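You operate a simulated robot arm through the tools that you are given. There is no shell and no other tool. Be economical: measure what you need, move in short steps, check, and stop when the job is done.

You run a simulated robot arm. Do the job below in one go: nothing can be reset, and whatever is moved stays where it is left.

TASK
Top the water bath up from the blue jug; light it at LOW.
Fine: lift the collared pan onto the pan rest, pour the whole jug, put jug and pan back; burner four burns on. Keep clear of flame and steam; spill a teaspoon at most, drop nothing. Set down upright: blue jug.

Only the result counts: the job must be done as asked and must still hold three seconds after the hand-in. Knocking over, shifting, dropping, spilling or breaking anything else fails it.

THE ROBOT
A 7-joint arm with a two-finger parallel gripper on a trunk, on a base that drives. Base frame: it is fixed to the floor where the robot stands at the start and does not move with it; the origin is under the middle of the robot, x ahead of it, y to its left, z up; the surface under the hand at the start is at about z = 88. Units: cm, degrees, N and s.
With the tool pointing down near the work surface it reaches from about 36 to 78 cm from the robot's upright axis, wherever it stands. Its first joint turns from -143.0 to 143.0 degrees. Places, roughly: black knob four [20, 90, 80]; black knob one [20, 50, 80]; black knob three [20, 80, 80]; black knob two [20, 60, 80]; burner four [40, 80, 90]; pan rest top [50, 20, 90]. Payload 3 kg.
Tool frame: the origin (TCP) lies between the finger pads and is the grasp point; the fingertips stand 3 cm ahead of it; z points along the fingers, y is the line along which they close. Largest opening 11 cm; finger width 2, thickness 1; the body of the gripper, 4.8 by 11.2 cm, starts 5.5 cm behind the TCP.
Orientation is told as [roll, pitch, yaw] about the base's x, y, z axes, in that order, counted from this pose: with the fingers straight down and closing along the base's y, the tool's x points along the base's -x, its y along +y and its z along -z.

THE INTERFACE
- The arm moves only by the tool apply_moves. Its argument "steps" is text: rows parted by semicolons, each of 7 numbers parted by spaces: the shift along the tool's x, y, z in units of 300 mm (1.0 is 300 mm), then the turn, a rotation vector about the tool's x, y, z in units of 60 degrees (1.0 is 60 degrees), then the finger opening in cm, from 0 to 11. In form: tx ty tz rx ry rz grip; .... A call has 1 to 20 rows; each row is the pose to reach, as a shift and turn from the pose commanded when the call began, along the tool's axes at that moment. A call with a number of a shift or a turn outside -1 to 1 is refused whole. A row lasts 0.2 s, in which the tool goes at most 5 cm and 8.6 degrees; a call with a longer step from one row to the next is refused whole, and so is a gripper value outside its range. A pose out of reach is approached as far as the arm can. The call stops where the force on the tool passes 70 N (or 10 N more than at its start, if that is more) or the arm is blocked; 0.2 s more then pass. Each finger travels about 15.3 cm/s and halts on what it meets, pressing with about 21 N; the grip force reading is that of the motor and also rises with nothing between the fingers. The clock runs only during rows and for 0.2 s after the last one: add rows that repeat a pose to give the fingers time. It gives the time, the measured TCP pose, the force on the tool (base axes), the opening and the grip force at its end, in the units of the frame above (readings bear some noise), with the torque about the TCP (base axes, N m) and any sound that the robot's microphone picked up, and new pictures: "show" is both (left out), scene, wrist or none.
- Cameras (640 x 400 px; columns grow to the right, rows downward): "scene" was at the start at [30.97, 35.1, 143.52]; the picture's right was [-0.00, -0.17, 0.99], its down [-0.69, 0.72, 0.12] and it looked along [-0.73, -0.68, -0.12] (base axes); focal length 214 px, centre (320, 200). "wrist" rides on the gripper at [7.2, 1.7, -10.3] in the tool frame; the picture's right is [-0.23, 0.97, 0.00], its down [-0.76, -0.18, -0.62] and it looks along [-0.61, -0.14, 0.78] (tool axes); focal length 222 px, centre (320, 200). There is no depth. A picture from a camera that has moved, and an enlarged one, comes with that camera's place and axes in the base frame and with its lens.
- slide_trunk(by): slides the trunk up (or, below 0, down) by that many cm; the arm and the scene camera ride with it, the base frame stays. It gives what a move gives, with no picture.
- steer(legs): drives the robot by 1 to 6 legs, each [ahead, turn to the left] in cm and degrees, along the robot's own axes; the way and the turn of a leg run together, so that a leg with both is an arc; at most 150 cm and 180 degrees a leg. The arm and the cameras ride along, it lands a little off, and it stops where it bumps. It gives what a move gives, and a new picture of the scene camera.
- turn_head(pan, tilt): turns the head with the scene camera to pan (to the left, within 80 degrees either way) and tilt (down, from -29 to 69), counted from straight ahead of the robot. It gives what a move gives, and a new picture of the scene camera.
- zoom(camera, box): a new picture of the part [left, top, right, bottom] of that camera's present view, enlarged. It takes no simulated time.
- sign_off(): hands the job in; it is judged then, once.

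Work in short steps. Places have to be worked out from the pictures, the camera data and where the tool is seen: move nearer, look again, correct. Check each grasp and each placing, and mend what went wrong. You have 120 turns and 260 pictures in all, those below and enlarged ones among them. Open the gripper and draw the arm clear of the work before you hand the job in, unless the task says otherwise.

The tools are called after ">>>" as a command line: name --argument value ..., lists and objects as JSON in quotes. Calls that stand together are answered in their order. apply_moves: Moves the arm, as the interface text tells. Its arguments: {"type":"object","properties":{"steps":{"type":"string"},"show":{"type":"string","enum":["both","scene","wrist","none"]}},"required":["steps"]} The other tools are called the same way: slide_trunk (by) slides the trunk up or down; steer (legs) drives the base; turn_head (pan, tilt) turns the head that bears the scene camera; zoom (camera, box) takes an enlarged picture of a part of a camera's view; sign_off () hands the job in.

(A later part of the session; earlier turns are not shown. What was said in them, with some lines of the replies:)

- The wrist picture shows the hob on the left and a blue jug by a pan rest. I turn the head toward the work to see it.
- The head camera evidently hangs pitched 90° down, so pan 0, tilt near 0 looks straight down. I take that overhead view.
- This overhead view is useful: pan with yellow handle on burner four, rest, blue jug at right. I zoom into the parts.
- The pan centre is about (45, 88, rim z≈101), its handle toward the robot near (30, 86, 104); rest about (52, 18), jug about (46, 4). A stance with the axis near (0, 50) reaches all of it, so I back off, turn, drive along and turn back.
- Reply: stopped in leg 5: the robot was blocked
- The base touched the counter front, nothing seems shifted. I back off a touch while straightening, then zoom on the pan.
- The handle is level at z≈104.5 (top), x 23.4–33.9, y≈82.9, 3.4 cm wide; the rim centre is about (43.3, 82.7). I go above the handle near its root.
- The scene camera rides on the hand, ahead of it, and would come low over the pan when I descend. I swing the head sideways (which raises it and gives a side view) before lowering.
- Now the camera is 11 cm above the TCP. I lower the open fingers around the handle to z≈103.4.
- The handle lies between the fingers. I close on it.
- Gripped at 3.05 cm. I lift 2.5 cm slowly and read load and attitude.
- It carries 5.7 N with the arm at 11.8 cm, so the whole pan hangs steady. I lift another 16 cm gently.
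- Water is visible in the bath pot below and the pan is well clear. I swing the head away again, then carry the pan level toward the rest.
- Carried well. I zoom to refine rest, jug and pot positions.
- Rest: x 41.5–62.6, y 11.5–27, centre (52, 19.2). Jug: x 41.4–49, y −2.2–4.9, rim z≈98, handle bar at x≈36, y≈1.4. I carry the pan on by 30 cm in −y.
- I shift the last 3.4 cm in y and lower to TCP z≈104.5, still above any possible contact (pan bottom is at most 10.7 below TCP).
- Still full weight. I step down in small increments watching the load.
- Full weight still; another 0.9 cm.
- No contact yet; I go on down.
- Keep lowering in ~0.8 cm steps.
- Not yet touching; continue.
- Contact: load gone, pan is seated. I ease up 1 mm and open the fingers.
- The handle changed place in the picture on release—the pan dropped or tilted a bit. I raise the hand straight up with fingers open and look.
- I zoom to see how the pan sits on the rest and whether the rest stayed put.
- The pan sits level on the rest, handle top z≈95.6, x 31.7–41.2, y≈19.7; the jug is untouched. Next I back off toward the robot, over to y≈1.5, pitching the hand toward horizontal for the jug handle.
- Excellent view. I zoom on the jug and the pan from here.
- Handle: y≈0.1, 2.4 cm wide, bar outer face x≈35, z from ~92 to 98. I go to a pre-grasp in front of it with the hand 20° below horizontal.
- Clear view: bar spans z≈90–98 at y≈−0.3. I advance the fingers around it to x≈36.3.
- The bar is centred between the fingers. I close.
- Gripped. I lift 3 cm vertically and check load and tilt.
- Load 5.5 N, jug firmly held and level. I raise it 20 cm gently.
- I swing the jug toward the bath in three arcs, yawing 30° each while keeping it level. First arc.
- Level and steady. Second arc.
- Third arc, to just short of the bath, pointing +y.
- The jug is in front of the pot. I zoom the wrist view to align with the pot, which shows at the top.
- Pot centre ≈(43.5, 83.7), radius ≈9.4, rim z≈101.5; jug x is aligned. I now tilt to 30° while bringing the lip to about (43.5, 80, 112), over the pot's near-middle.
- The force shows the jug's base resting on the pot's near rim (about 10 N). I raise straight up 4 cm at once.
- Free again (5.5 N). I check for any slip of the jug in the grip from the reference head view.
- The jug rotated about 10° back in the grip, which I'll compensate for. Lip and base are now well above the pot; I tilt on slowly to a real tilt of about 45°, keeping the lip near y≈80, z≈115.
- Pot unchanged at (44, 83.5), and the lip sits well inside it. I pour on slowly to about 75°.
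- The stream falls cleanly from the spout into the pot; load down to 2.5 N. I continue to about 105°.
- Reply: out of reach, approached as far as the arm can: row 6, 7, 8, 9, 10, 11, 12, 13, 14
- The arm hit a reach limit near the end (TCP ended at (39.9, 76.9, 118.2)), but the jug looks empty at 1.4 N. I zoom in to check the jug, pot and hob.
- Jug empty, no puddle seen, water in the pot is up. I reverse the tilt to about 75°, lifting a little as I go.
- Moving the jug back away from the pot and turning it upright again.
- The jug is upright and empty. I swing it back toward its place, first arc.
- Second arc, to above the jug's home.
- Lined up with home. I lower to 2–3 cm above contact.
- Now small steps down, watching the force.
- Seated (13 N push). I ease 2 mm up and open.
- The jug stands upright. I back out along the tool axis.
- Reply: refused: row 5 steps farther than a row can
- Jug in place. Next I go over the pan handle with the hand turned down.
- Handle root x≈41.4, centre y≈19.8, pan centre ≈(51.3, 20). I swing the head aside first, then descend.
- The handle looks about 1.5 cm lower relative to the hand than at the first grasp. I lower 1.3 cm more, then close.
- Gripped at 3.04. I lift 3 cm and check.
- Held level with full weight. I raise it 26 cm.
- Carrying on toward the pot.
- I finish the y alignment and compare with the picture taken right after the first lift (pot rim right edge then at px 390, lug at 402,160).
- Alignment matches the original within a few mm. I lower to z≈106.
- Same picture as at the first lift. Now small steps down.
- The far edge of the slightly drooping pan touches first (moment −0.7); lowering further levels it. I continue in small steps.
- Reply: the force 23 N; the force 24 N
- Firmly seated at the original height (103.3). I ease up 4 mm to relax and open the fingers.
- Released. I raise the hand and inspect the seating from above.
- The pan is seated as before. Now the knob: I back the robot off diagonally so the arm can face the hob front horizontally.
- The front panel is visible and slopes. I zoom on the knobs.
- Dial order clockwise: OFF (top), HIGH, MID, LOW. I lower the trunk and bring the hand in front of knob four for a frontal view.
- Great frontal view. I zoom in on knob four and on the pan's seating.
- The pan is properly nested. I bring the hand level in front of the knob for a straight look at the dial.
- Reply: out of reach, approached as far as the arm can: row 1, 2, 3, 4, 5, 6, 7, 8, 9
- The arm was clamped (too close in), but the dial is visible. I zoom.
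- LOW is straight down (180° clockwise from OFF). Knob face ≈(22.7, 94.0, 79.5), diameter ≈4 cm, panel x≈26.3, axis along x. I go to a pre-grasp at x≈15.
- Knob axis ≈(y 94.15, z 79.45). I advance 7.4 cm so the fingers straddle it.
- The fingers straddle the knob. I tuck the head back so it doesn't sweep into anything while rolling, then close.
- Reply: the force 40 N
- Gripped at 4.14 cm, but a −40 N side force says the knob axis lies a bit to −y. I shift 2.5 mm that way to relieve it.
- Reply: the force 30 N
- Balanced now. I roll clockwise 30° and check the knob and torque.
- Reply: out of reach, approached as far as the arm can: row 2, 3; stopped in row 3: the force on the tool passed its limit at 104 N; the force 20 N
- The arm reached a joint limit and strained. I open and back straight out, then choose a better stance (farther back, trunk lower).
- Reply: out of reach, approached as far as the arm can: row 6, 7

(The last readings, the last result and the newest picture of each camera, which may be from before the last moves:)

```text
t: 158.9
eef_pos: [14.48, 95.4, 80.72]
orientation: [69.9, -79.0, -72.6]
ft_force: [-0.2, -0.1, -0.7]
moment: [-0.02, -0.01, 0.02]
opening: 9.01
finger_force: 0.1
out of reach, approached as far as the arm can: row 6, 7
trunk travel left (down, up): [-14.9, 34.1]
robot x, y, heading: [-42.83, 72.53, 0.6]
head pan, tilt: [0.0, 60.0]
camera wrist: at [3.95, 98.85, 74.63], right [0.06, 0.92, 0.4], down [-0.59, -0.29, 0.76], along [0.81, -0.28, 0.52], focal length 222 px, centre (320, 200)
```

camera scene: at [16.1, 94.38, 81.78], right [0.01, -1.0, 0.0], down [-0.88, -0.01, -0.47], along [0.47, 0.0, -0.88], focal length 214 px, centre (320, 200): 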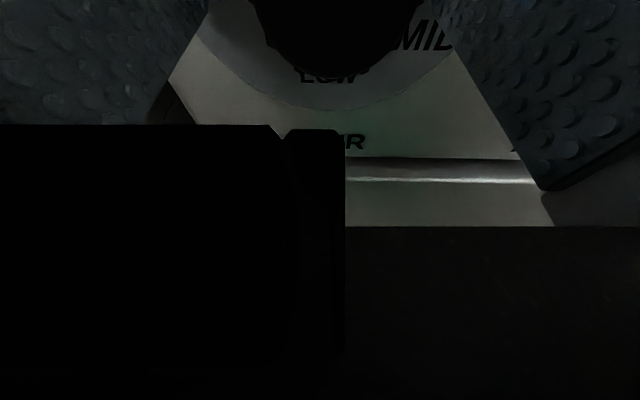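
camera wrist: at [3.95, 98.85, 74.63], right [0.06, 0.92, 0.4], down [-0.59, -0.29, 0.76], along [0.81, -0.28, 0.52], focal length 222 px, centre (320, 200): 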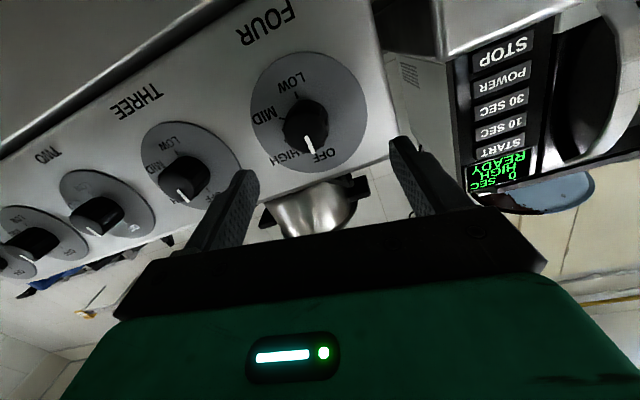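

Tool axis is still along +x, rolled 10°. I drive back 20 cm so the arm works at a longer reach, and lower the trunk 8 cm.

>>> steer --legs '[[-20, 0]]'

>>> slide_trunk --by -8

```text
t: 160.5
eef_pos: [-5.71, 95.3, 80.82]
orientation: [70.0, -78.8, -72.5]
ft_force: [0.2, 0.1, -0.6]
moment: [0.03, -0.01, 0.03]
opening: 9.01
finger_force: 0.2
trunk travel left (down, up): [-14.9, 34.1]
robot x, y, heading: [-63.4, 72.13, 1.0]
head pan, tilt: [0.0, 60.0]
camera scene: at [-12.13, 95.25, 83.14], right [-0.05, -0.98, -0.18], down [-0.89, 0.12, -0.43], along [0.45, 0.14, -0.88], focal length 214 px, centre (320, 200)
```

scene: 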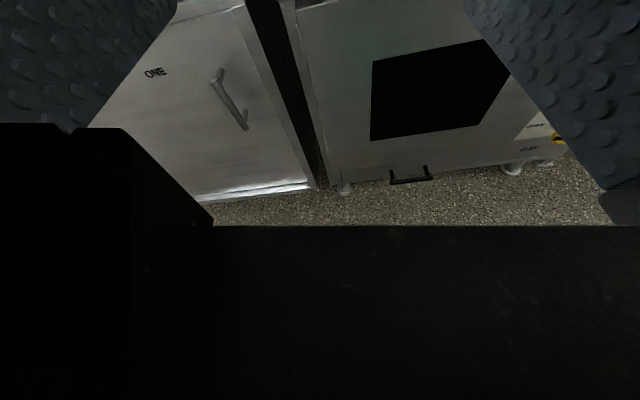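

```text
t: 161.7
eef_pos: [-5.75, 95.2, 72.83]
orientation: [70.0, -79.0, -72.5]
ft_force: [0.0, 0.6, -0.1]
moment: [-0.01, 0.03, -0.02]
opening: 9.01
finger_force: 0.1
trunk travel left (down, up): [-6.9, 42.1]
robot x, y, heading: [-62.93, 72.51, 0.6]
head pan, tilt: [0.0, 60.0]
```

I extend toward the knob again and pre-roll the hand 60° counter-clockwise to test the roll range in free air.

>>> apply_moves --steps "-0.033 0.004 0.07 0 0 -0.125 9; -0.066 0.007 0.14 0 0 -0.25 9; -0.1 0.011 0.21 0 0 -0.375 9; -0.133 0.015 0.28 0 0 -0.5 9; -0.166 0.018 0.35 0 0 -0.625 9; -0.2 0.022 0.42 0 0 -0.75 9; -0.233 0.026 0.49 0 0 -0.875 9; -0.265 0.029 0.553 0 0 -1 9; -0.265 0.029 0.553 0 0 -1 9" --show "wrist"

```text
t: 163.7
eef_pos: [11.48, 93.95, 79.8]
orientation: [-85.0, -40.3, 84.6]
ft_force: [-0.3, 0.2, -0.2]
moment: [-0.01, 0.04, 0.0]
opening: 8.99
finger_force: 0.0
trunk travel left (down, up): [-6.9, 42.1]
robot x, y, heading: [-62.78, 72.15, 0.9]
head pan, tilt: [0.0, 60.0]
camera wrist: at [0.74, 89.97, 74.45], right [-0.01, 0.8, -0.59], down [-0.56, 0.49, 0.67], along [0.83, 0.34, 0.45], focal length 222 px, centre (320, 200)
```

wrist: 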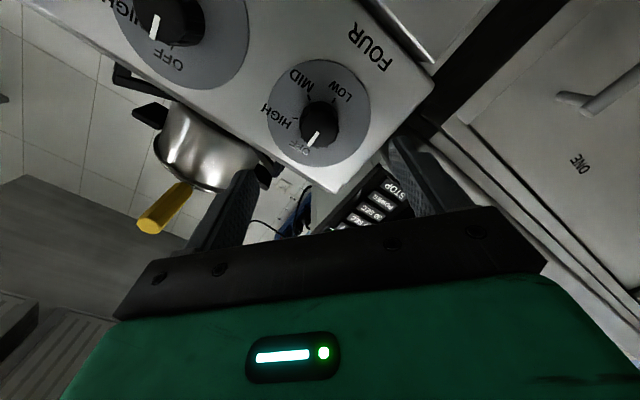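

Full roll motion worked here. I zoom to relocate the knob and its mark.

>>> zoom --camera "wrist" --box '[240, 40, 400, 200]'

>>> turn_head --pan 0 --tilt 20

```text
2.50 times, centred on (320, 120) of wrist
camera zoom: at [0.74, 89.97, 74.45], right [-0.01, 0.8, -0.59], down [-0.56, 0.49, 0.67], along [0.83, 0.34, 0.45], focal length 555 px, centre (320, 400)
```

zoom: 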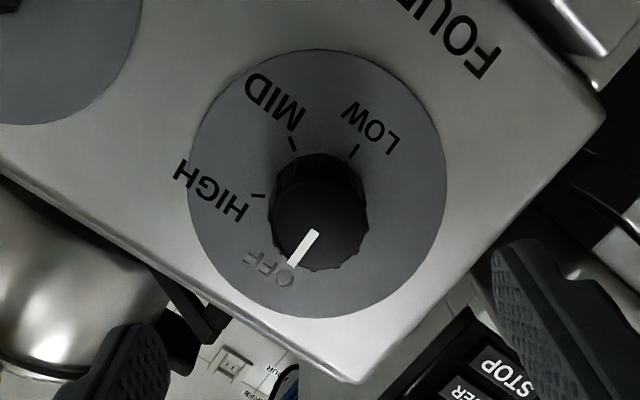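

```text
t: 164.8
eef_pos: [11.42, 93.9, 79.81]
orientation: [-85.0, -40.4, 84.6]
ft_force: [-0.2, -0.8, 0.4]
moment: [-0.02, 0.02, 0.02]
opening: 9.0
finger_force: 0.1
trunk travel left (down, up): [-6.9, 42.1]
robot x, y, heading: [-63.27, 72.47, 0.8]
head pan, tilt: [0.0, 20.0]
camera scene: at [8.15, 100.13, 85.03], right [0.03, -0.65, 0.76], down [-0.41, -0.7, -0.59], along [0.91, -0.3, -0.28], focal length 214 px, centre (320, 200)
```

scene: 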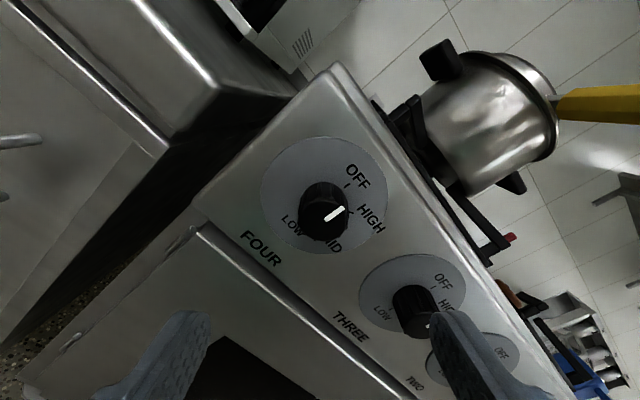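

>>> zoom --camera "scene" --box '[245, 125, 405, 275]'

```text
2.67 times, centred on (325, 200) of scene
camera zoom: at [8.15, 100.13, 85.03], right [0.03, -0.65, 0.76], down [-0.41, -0.7, -0.59], along [0.91, -0.3, -0.28], focal length 572 px, centre (307, 200)
```

zoom: 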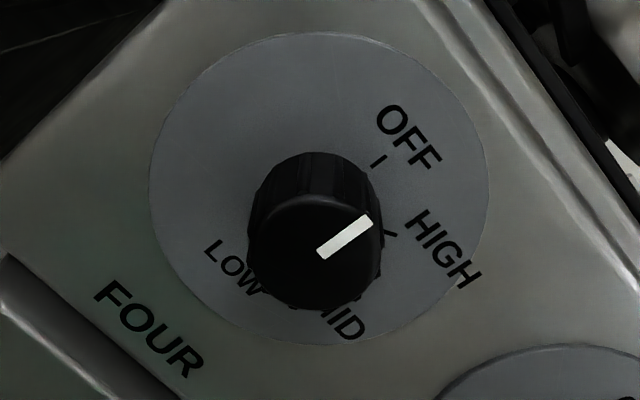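

The knob did turn ~10° clockwise, so it turns freely. I tuck the head, straighten the tool onto the axis (y 93.8, z 79.55) and advance.

>>> turn_head --pan 0 --tilt 60

>>> apply_moves --steps "-0.004 -0.001 0.06 0.011 -0.034 0 8; -0.008 -0.002 0.13 0.022 -0.068 0 7; -0.012 -0.003 0.2 0.022 -0.068 0 7; -0.016 -0.004 0.27 0.022 -0.068 0 7; -0.019 -0.005 0.33 0.022 -0.068 0 7; -0.021 -0.005 0.371 0.022 -0.068 0 7; -0.021 -0.005 0.371 0.022 -0.068 0 7" --show "wrist"

```text
t: 165.8
eef_pos: [11.38, 93.98, 79.81]
orientation: [-85.1, -40.3, 84.6]
ft_force: [-0.3, -0.1, 0.2]
moment: [0.01, 0.01, 0.01]
opening: 9.0
finger_force: 0.2
trunk travel left (down, up): [-6.9, 42.1]
robot x, y, heading: [-63.37, 72.24, 0.7]
head pan, tilt: [0.0, 60.0]
camera scene: at [5.1, 95.82, 81.45], right [0.03, -0.65, 0.76], down [-0.9, -0.35, -0.27], along [0.44, -0.68, -0.59], focal length 214 px, centre (320, 200)
```

scene: 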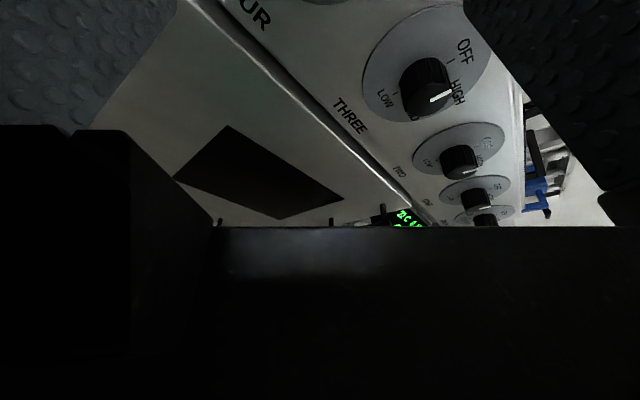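

```text
t: 167.4
eef_pos: [22.57, 93.89, 79.48]
orientation: [-89.9, -40.6, 90.0]
ft_force: [-0.4, 0.3, -0.2]
moment: [0.0, 0.0, -0.01]
opening: 7.01
finger_force: 0.1
trunk travel left (down, up): [-6.9, 42.1]
robot x, y, heading: [-63.23, 72.29, 0.8]
head pan, tilt: [0.0, 60.0]
camera wrist: at [12.35, 89.5, 73.43], right [0.0, 0.81, -0.59], down [-0.62, 0.46, 0.63], along [0.78, 0.37, 0.5], focal length 222 px, centre (320, 200)
```

wrist: 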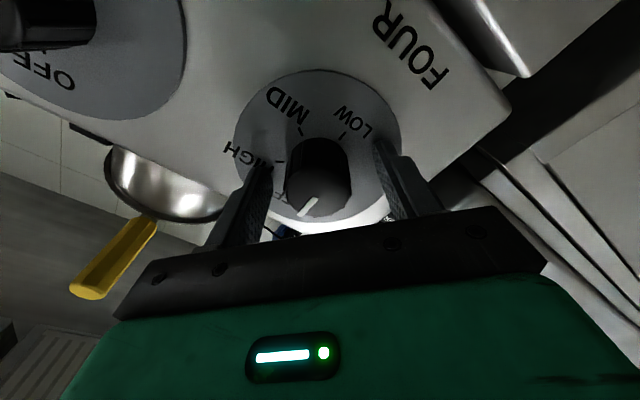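

Well aligned. I close.

>>> apply_moves --steps "0 0 0 0 0 0 5; 0 0 0 0 0 0 4; 0 0 0 0 0 0 2; 0 0 0 0 0 0 0; 0 0 0 0 0 0 0" --show "none"

```text
t: 168.7
eef_pos: [22.55, 93.67, 79.56]
orientation: [-90.0, -40.6, 90.1]
ft_force: [7.4, -7.2, 11.1]
moment: [0.02, -0.25, -0.44]
opening: 4.14
finger_force: 45.3
trunk travel left (down, up): [-6.9, 42.1]
robot x, y, heading: [-62.99, 71.9, 0.8]
head pan, tilt: [0.0, 60.0]
```

Side force is small. I roll clockwise 55°.

>>> apply_moves --steps "0 0 0 0 0 0.1 0; 0 0 0 0 0 0.2 0; 0 0 0 0 0 0.3 0; 0 0 0 0 0 0.4 0; 0 0 0 0 0 0.5 0; 0 0 0 0 0 0.6 0; 0 0 0 0 0 0.7 0; 0 0 0 0 0 0.8 0; 0 0 0 0 0 0.917 0; 0 0 0 0 0 0.917 0" --show "wrist"

```text
t: 170.8
eef_pos: [22.54, 93.88, 79.45]
orientation: [88.5, -84.5, -88.7]
ft_force: [11.0, -8.0, 10.8]
moment: [0.01, -0.36, -0.26]
opening: 4.14
finger_force: 44.8
trunk travel left (down, up): [-6.9, 42.1]
robot x, y, heading: [-63.27, 72.75, 0.6]
head pan, tilt: [0.0, 60.0]
camera wrist: at [12.3, 96.34, 72.44], right [0.0, 0.95, 0.32], down [-0.62, -0.25, 0.74], along [0.78, -0.2, 0.59], focal length 222 px, centre (320, 200)
```

wrist: 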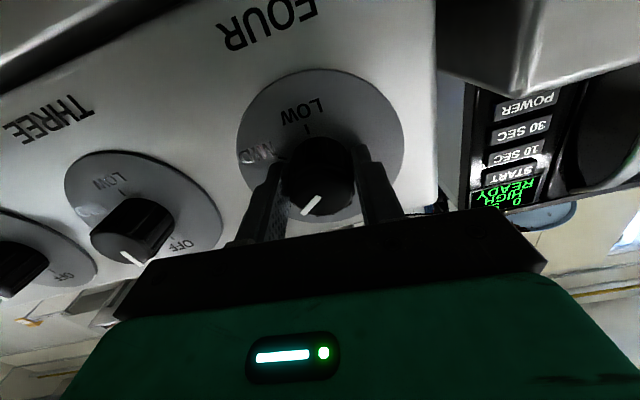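

The knob follows. Another 58°.

>>> apply_moves --steps "0 0 0 0 0 0.1 0; 0 0 0 0 0 0.2 0; 0 0 0 0 0 0.3 0; 0 0 0 0 0 0.4 0; 0 0 0 0 0 0.5 0; 0 0 0 0 0 0.6 0; 0 0 0 0 0 0.7 0; 0 0 0 0 0 0.8 0; 0 0 0 0 0 0.9 0; 0 0 0 0 0 0.967 0; 0 0 0 0 0 0.967 0" --show "wrist"

```text
t: 171.9
eef_pos: [22.71, 94.04, 79.4]
orientation: [89.2, -60.2, -89.6]
ft_force: [-69.2, -19.0, 8.1]
moment: [0.13, -0.54, -1.96]
opening: 4.11
finger_force: 44.6
out of reach, approached as far as the arm can: row 4, 5
trunk travel left (down, up): [-6.9, 42.1]
robot x, y, heading: [-63.17, 72.34, 0.7]
head pan, tilt: [0.0, 60.0]
stopped in row 5: the force on the tool passed its limit at 107 N (the readings are from after the stop); the commanded pose is now the measured one
camera wrist: at [12.49, 99.25, 73.97], right [0.01, 0.73, 0.68], down [-0.62, -0.53, 0.58], along [0.78, -0.43, 0.45], focal length 222 px, centre (320, 200)
```

wrist: 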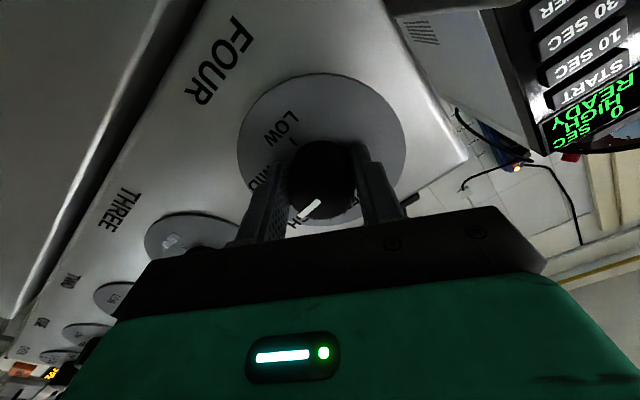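

Roll limit is at about +30°, the knob is now near 90°. I release, back off 5 cm and re-roll to about −65° for the rest.

>>> apply_moves --steps "0 0 0 0 0 0 5; 0 0 0 0 0 0 7; 0 0 -0.06 0 0 0 7; 0 0 -0.14 0 0 0 7; 0 0 -0.2 0 0 0 7; 0 0 -0.2 0 0 -0.14 7; 0 0 -0.2 0 0 -0.28 7; 0 0 -0.2 0 0 -0.42 7; 0 0 -0.2 0 0 -0.56 7; 0 0 -0.2 0 0 -0.7 7; 0 0 -0.2 0 0 -0.84 7; 0 0 -0.2 0 0 -0.98 7; 0 0 -0.2 0 0 -0.98 7" --show "none"

>>> apply_moves --steps "0 0 0 0 0 -0.14 7; 0 0 0 0 0 -0.28 7; 0 0 0 0 0 -0.42 7; 0 0 0 0 0 -0.56 7; 0 0 0 0 0 -0.6 7; 0 0 0 0 0 -0.6 7" --show "wrist"

```text
t: 174.7
eef_pos: [17.24, 94.13, 79.09]
orientation: [-88.6, -60.9, 88.6]
ft_force: [0.1, 0.2, 0.2]
moment: [-0.02, -0.02, -0.01]
opening: 7.0
finger_force: 0.0
out of reach, approached as far as the arm can: row 3, 4, 5, 6, 7, 8
trunk travel left (down, up): [-6.9, 42.1]
robot x, y, heading: [-63.06, 72.61, 0.8]
head pan, tilt: [0.0, 60.0]
```

```text
t: 176.1
eef_pos: [17.16, 94.16, 79.01]
orientation: [-89.3, -24.9, 89.5]
ft_force: [-0.7, 0.7, 0.2]
moment: [-0.02, -0.03, -0.01]
opening: 6.98
finger_force: 0.0
trunk travel left (down, up): [-6.9, 42.1]
robot x, y, heading: [-62.82, 72.44, 0.5]
head pan, tilt: [0.0, 60.0]
camera wrist: at [6.86, 88.44, 74.51], right [-0.01, 0.62, -0.79], down [-0.62, 0.62, 0.49], along [0.79, 0.49, 0.37], focal length 222 px, centre (320, 200)
```

wrist: 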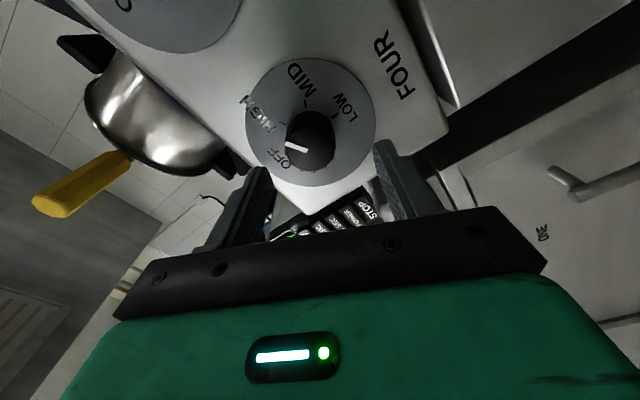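

>>> zoom --camera "wrist" --box '[235, 45, 385, 205]'

```text
2.50 times, centred on (310, 125) of wrist
camera zoom: at [6.86, 88.44, 74.51], right [-0.01, 0.62, -0.79], down [-0.62, 0.62, 0.49], along [0.79, 0.49, 0.37], focal length 555 px, centre (345, 388)
```

zoom: 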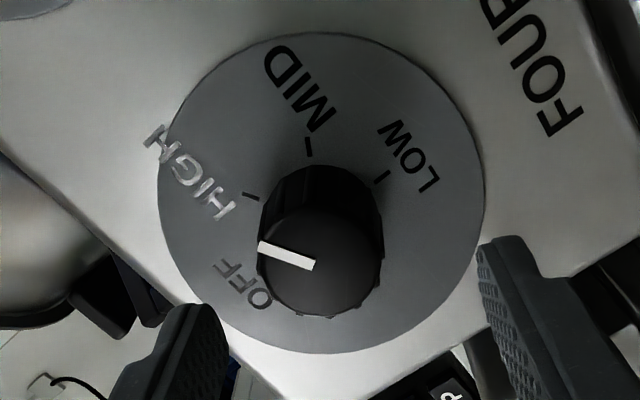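

The knob stands near HIGH (~55°), so ~125° remain. I test how far the hand pre-rolls counter-clockwise.

>>> apply_moves --steps "0 0 0 0 0 -0.14 7; 0 0 0 0 0 -0.28 7; 0 0 0 0 0 -0.42 7; 0 0 0 0 0 -0.56 7; 0 0 0 0 0 -0.7 7; 0 0 0 0 0 -0.84 7; 0 0 0 0 0 -0.98 7; 0 0 0 0 0 -0.98 7" --show "wrist"

```text
t: 177.9
eef_pos: [16.97, 94.17, 79.15]
orientation: [-89.2, 33.9, 90.2]
ft_force: [-0.2, 1.1, 0.1]
moment: [0.01, -0.02, 0.0]
opening: 6.99
finger_force: 0.0
trunk travel left (down, up): [-6.9, 42.1]
robot x, y, heading: [-63.14, 72.64, 0.7]
head pan, tilt: [0.0, 60.0]
camera wrist: at [6.86, 87.34, 81.82], right [-0.01, -0.36, -0.93], down [-0.62, 0.73, -0.27], along [0.78, 0.58, -0.23], focal length 222 px, centre (320, 200)
```

wrist: 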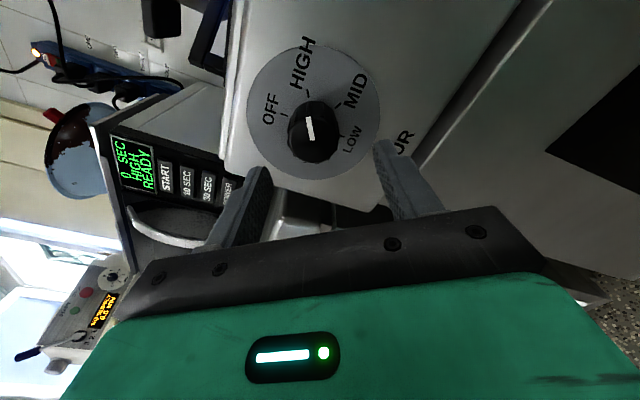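

It rolls back to −124°, enough for one continuous turn. I re-centre and advance onto the knob, then close.

>>> apply_moves --steps "0.009 -0.002 0.06 0 0 0 7; 0.018 -0.003 0.12 0 0 0 7; 0.018 -0.003 0.185 0 0 0 7; 0.018 -0.003 0.185 0 0 0 7; 0.018 -0.003 0.185 0 0 0 5; 0.018 -0.003 0.185 0 0 0 4; 0.018 -0.003 0.185 0 0 0 2; 0.018 -0.003 0.185 0 0 0 0; 0.018 -0.003 0.185 0 0 0 0" --show "wrist"

```text
t: 179.9
eef_pos: [22.42, 93.98, 79.72]
orientation: [-89.5, 33.9, 90.2]
ft_force: [24.9, 18.8, 28.6]
moment: [-0.04, -0.62, 0.72]
opening: 4.13
finger_force: 44.2
trunk travel left (down, up): [-6.9, 42.1]
robot x, y, heading: [-62.92, 72.56, 1.0]
head pan, tilt: [0.0, 60.0]
camera wrist: at [12.33, 87.05, 82.33], right [-0.01, -0.35, -0.94], down [-0.62, 0.73, -0.27], along [0.78, 0.58, -0.23], focal length 222 px, centre (320, 200)
```

wrist: 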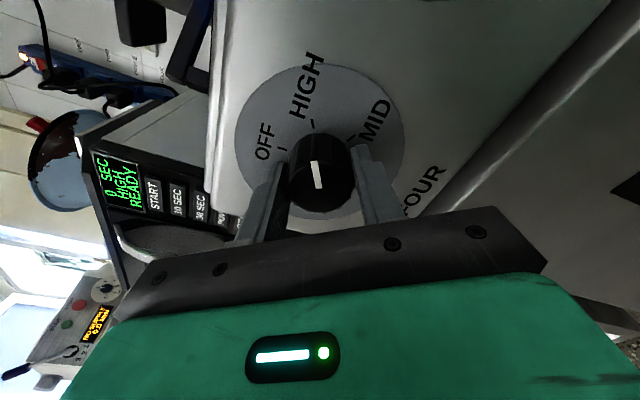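

A residual side force along −tool y; I shift 3 mm to centre, then turn clockwise.

>>> apply_moves --steps "0 -0.005 0 0 0 0 0; 0 -0.01 0 0 0 0 0; 0 -0.01 0 0 0 0 0" --show "none"

>>> apply_moves --steps "0 0 0 0 0 0.1 0; 0 0 0 0 0 0.2 0; 0 0 0 0 0 0.3 0; 0 0 0 0 0 0.4 0; 0 0 0 0 0 0.5 0; 0 0 0 0 0 0.5 0" --show "wrist"

```text
t: 180.7
eef_pos: [22.6, 94.02, 79.6]
orientation: [-89.2, 33.7, 90.2]
ft_force: [-0.5, 5.9, 17.7]
moment: [-0.03, -0.69, -0.1]
opening: 4.11
finger_force: 44.8
trunk travel left (down, up): [-6.9, 42.1]
robot x, y, heading: [-63.16, 72.45, 0.7]
head pan, tilt: [0.0, 60.0]
```

```text
t: 182.1
eef_pos: [22.57, 94.0, 79.69]
orientation: [-89.4, 3.8, 89.9]
ft_force: [-22.3, 2.1, 8.8]
moment: [0.01, -0.2, 0.14]
opening: 4.12
finger_force: 44.8
trunk travel left (down, up): [-6.9, 42.1]
robot x, y, heading: [-63.7, 72.46, 0.8]
head pan, tilt: [0.0, 60.0]
camera wrist: at [12.27, 86.71, 78.58], right [-0.01, 0.16, -0.99], down [-0.62, 0.77, 0.13], along [0.78, 0.61, 0.09], focal length 222 px, centre (320, 200)
```

wrist: 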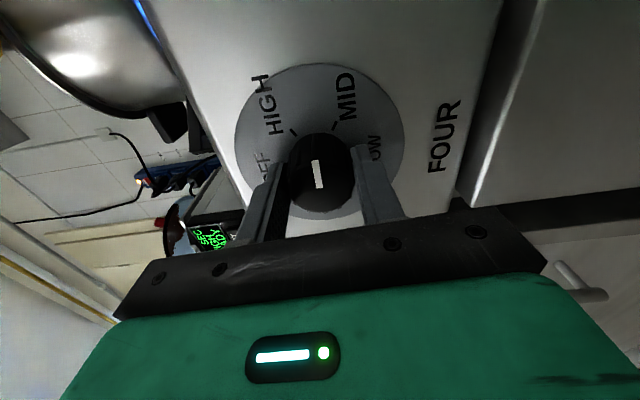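

It follows without slip, now between HIGH and MID. Another 57°.

>>> apply_moves --steps "0 0 0 0 0 0.1 0; 0 0 0 0 0 0.2 0; 0 0 0 0 0 0.3 0; 0 0 0 0 0 0.4 0; 0 0 0 0 0 0.5 0; 0 0 0 0 0 0.6 0; 0 0 0 0 0 0.7 0; 0 0 0 0 0 0.8 0; 0 0 0 0 0 0.9 0; 0 0 0 0 0 0.95 0; 0 0 0 0 0 0.95 0" --show "wrist"

```text
t: 184.5
eef_pos: [22.58, 93.78, 79.82]
orientation: [-89.0, -53.2, 89.0]
ft_force: [-16.0, 0.3, 11.7]
moment: [-0.01, -0.29, -0.1]
opening: 4.08
finger_force: 45.2
trunk travel left (down, up): [-6.9, 42.1]
robot x, y, heading: [-63.43, 72.21, 0.7]
head pan, tilt: [0.0, 60.0]
camera wrist: at [12.26, 91.04, 73.01], right [0.0, 0.92, -0.4], down [-0.62, 0.32, 0.72], along [0.79, 0.25, 0.56], focal length 222 px, centre (320, 200)
```

wrist: 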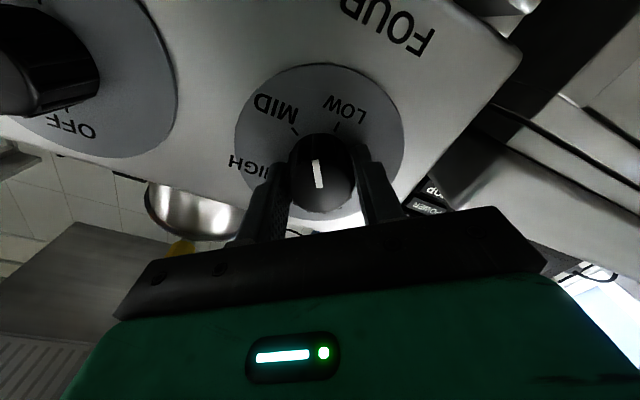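

About 38° remain by count. I turn 36° more and zoom.

>>> apply_moves --steps "0 0 0 0 0 0.1 0; 0 0 0 0 0 0.2 0; 0 0 0 0 0 0.3 0; 0 0 0 0 0 0.4 0; 0 0 0 0 0 0.5 0; 0 0 0 0 0 0.6 0; 0 0 0 0 0 0.6 0" --show "none"

>>> zoom --camera "wrist" --box '[220, 50, 420, 230]'

```text
t: 186.1
eef_pos: [22.51, 93.88, 79.67]
orientation: [-49.9, -89.1, 49.7]
ft_force: [-18.6, -5.1, 6.3]
moment: [-0.58, -0.1, -0.15]
opening: 4.13
finger_force: 44.7
trunk travel left (down, up): [-6.9, 42.1]
robot x, y, heading: [-62.88, 72.73, 1.0]
head pan, tilt: [0.0, 60.0]
```

```text
2.22 times, centred on (320, 140) of wrist
camera zoom: at [12.27, 95.57, 72.47], right [0.01, 0.98, 0.21], down [-0.61, -0.16, 0.77], along [0.79, -0.14, 0.6], focal length 494 px, centre (320, 333)
```

zoom: 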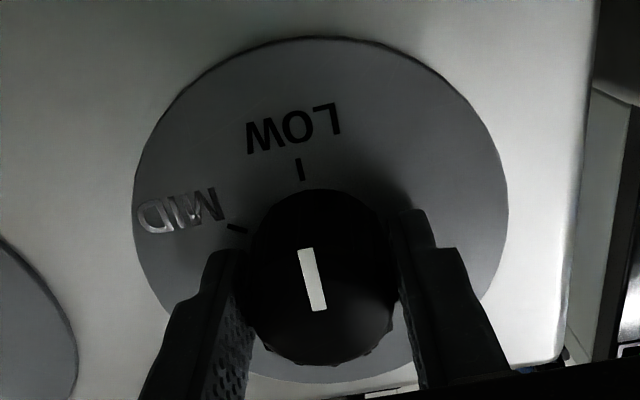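

The mark lines up with LOW. I release and back straight out.

>>> apply_moves --steps "0 0 0 0 0 0 4.5; 0 0 0 0 0 0 6; 0 0 0 0 0 0 7.5; 0 0 -0.05 0 0 0 8; 0 0 -0.15 0 0 0 8; 0 0 -0.28 0 0 0 8; 0 0 -0.4 0 0 0 8; 0 0 -0.5 0 0 0 8; 0 0 -0.5 0 0 0 8" --show "wrist"

>>> turn_head --pan 0 --tilt 5

```text
t: 188.1
eef_pos: [12.35, 98.65, 79.92]
orientation: [-53.8, -88.8, 53.5]
ft_force: [1.0, 0.5, -0.8]
moment: [-0.02, 0.0, 0.01]
opening: 8.01
finger_force: 0.1
out of reach, approached as far as the arm can: row 6, 7, 8, 9
trunk travel left (down, up): [-6.9, 42.1]
robot x, y, heading: [-63.41, 72.1, 0.6]
head pan, tilt: [0.0, 60.0]
camera wrist: at [2.2, 100.17, 72.76], right [0.01, 0.98, 0.21], down [-0.61, -0.16, 0.77], along [0.79, -0.14, 0.6], focal length 222 px, centre (320, 200)
```

wrist: 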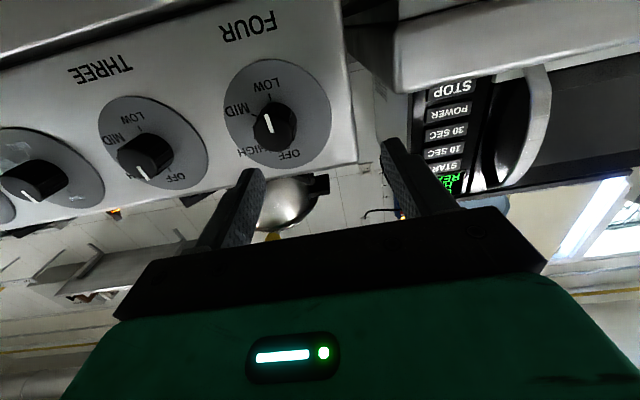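

```text
t: 189.3
eef_pos: [12.47, 98.5, 80.01]
orientation: [-54.1, -88.9, 53.7]
ft_force: [0.4, -0.1, -0.1]
moment: [0.02, 0.02, 0.0]
opening: 8.0
finger_force: 0.0
trunk travel left (down, up): [-6.9, 42.1]
robot x, y, heading: [-62.96, 72.25, 0.8]
head pan, tilt: [0.0, 5.0]
camera scene: at [8.61, 98.84, 90.2], right [-0.01, -1.0, 0.02], down [-0.1, -0.02, -0.99], along [0.99, -0.01, -0.1], focal length 214 px, centre (320, 200)
```

scene: 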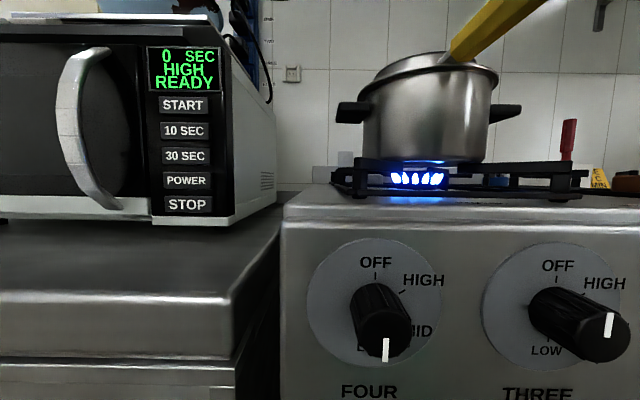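

Burner four burns blue and the mark points to LOW. I drive back clear, open the gripper, and take a last look.

>>> steer --legs '[[-30, 0]]'

>>> apply_moves --steps "0 0 0 0 0 0 10; 0 0 0 0 0 0 11; 0 0 0 0 0 0 11" --show "none"

>>> slide_trunk --by 35

>>> turn_head --pan -15 --tilt 22

```text
t: 190.6
eef_pos: [11.18, 95.78, 80.16]
orientation: [-56.5, -88.8, 54.5]
ft_force: [0.1, -1.2, -0.3]
moment: [-0.02, 0.02, 0.0]
opening: 8.02
finger_force: 0.1
trunk travel left (down, up): [-6.9, 42.1]
robot x, y, heading: [-65.16, 70.64, -4.8]
head pan, tilt: [0.0, 5.0]
stopped in leg 1: the robot was blocked; the commanded pose is now the measured one
camera scene: at [7.28, 96.32, 90.37], right [-0.03, -1.0, 0.02], down [-0.1, -0.01, -0.99], along [0.99, -0.04, -0.1], focal length 214 px, centre (320, 200)
```

scene: 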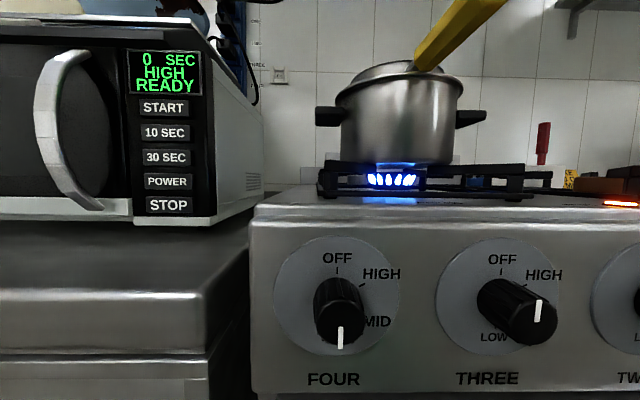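

```text
t: 191.4
eef_pos: [11.17, 95.83, 80.21]
orientation: [-56.7, -88.7, 54.8]
ft_force: [0.3, -0.5, 0.9]
moment: [0.03, 0.01, 0.0]
opening: 10.98
finger_force: 0.0
trunk travel left (down, up): [-6.9, 42.1]
robot x, y, heading: [-65.39, 70.62, -4.3]
head pan, tilt: [0.0, 5.0]
```

```text
t: 194.8
eef_pos: [11.22, 95.79, 115.11]
orientation: [-56.6, -88.8, 54.5]
ft_force: [-1.1, 0.2, -0.2]
moment: [0.06, -0.02, -0.01]
opening: 11.01
finger_force: 0.1
trunk travel left (down, up): [-41.9, 7.1]
robot x, y, heading: [-65.16, 70.6, -4.6]
head pan, tilt: [0.0, 5.0]
```

```text
t: 195.7
eef_pos: [11.19, 95.75, 115.05]
orientation: [-56.7, -88.8, 54.5]
ft_force: [0.1, 0.6, 0.6]
moment: [0.01, -0.01, 0.01]
opening: 10.99
finger_force: 0.1
trunk travel left (down, up): [-41.9, 7.1]
robot x, y, heading: [-65.25, 70.21, -4.7]
head pan, tilt: [-15.0, 22.0]
camera scene: at [6.99, 93.82, 122.63], right [-0.29, -0.96, 0.02], down [-0.37, 0.09, -0.92], along [0.88, -0.28, -0.38], focal length 214 px, centre (320, 200)
```

scene: 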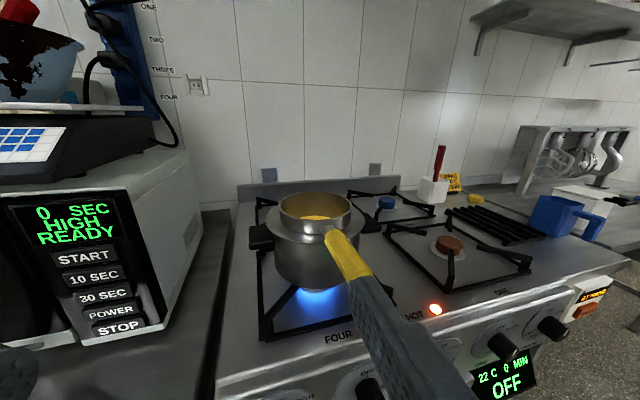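

Backing was blocked by something behind (probably the table), so I turn the hand down and look back to check it, while also clearing the hob.

>>> apply_moves --steps "0 0 0 0 0.125 0 11; 0 0 0 0 0.25 0 11; 0 0 0 0 0.375 0 11; 0 0 0 0 0.5 0 11; 0 0 0 0 0.625 0 11; 0 0 0 0 0.75 0 11; 0 0 0 0 0.875 0 11; 0 0 0 0 1 0 11; 0 0 0 0 1 0 11" --show "none"

>>> turn_head --pan 0 --tilt 69

```text
t: 197.7
eef_pos: [11.27, 95.76, 115.02]
orientation: [-1.2, -29.2, -1.5]
ft_force: [0.3, 0.8, 0.5]
moment: [0.05, 0.03, 0.01]
opening: 10.99
finger_force: 0.0
trunk travel left (down, up): [-41.9, 7.1]
robot x, y, heading: [-65.09, 70.58, -4.4]
head pan, tilt: [-15.0, 22.0]
```

```text
t: 198.8
eef_pos: [11.16, 95.79, 115.06]
orientation: [-1.1, -29.2, -1.4]
ft_force: [-0.1, -0.2, 0.4]
moment: [0.04, 0.01, 0.03]
opening: 11.02
finger_force: 0.1
trunk travel left (down, up): [-41.9, 7.1]
robot x, y, heading: [-65.36, 70.39, -4.5]
head pan, tilt: [0.0, 68.8]
camera scene: at [8.28, 96.19, 122.03], right [-0.03, -1.0, 0.02], down [-0.77, 0.04, 0.63], along [-0.63, 0.01, -0.77], focal length 214 px, centre (320, 200)
```

scene: 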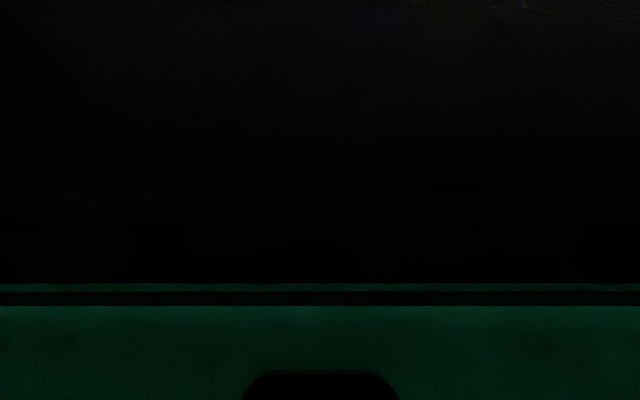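

The gripper blocks that line; I straighten the hand fully and look back diagonally.

>>> apply_moves --steps "0 0 0 0 0.125 0 11; 0 0 0 0 0.25 0 11; 0 0 0 0 0.375 0 11; 0 0 0 0 0.49 0 11; 0 0 0 0 0.49 0 11" --show "none"

>>> turn_head --pan -50 --tilt 60

>>> turn_head --pan 50 --tilt 60

```text
t: 200.0
eef_pos: [7.28, 93.31, 115.96]
orientation: [-0.9, 0.1, -2.0]
ft_force: [1.4, -1.0, -0.7]
moment: [0.1, 0.01, -0.01]
opening: 11.0
finger_force: 0.0
out of reach, approached as far as the arm can: row 3, 4, 5
trunk travel left (down, up): [-41.9, 7.1]
robot x, y, heading: [-65.01, 70.87, -4.7]
head pan, tilt: [0.0, 68.8]
```

```text
t: 201.2
eef_pos: [7.2, 93.45, 116.02]
orientation: [-1.1, 0.2, -2.1]
ft_force: [-0.8, 0.2, -1.0]
moment: [-0.01, 0.0, -0.01]
opening: 10.99
finger_force: 0.0
trunk travel left (down, up): [-41.9, 7.1]
robot x, y, heading: [-65.25, 70.49, -4.6]
head pan, tilt: [-50.0, 60.0]
camera scene: at [8.77, 88.61, 124.8], right [-0.02, -0.63, 0.78], down [-0.48, 0.69, 0.55], along [-0.88, -0.36, -0.31], focal length 214 px, centre (320, 200)
```

scene: 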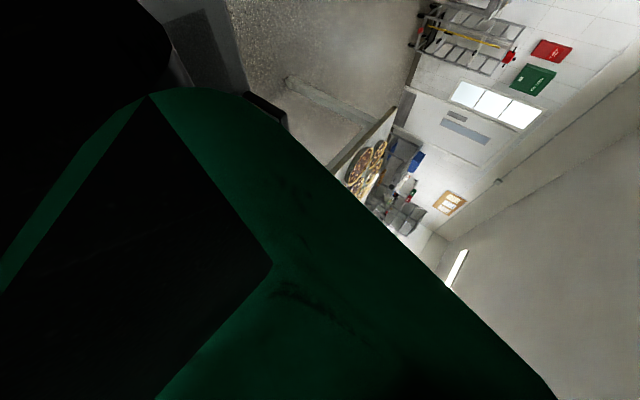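

```text
t: 202.9
eef_pos: [7.26, 93.45, 115.89]
orientation: [-1.0, 0.0, -2.0]
ft_force: [0.4, 0.0, -0.4]
moment: [0.0, 0.02, -0.02]
opening: 11.0
finger_force: 0.1
trunk travel left (down, up): [-41.9, 7.1]
robot x, y, heading: [-64.81, 70.41, -4.4]
head pan, tilt: [50.0, 60.0]
camera scene: at [9.13, 98.8, 124.63], right [-0.02, -0.66, -0.75], down [-0.52, -0.64, 0.57], along [-0.85, 0.41, -0.33], focal length 214 px, centre (320, 200)
```

scene: 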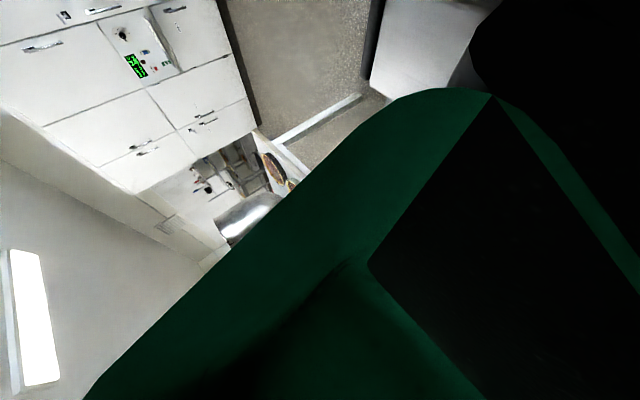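

The table and pies stand undisturbed, the jug is upright in its place, the pan is nested, and burner four burns at LOW with the arm clear. I hand in.

>>> sign_off

```text
The job is handed in.
```

The bath is topped up with the whole blue jug. The collared pan is nested back on the pot, the jug is empty and upright at its original spot, and burner four is burning at LOW. I saw no spill.

Three contacts along the way:
- **Jug on pot rim:** just before pouring, its base touched the rim at about 10 N. I saw no sign that the pot had moved.
- **Hob front:** the base touched it once while driving in.
- **Table behind:** the base was stopped short while backing off, most likely against it. The parts of the table I could see, pies included, looked undisturbed.
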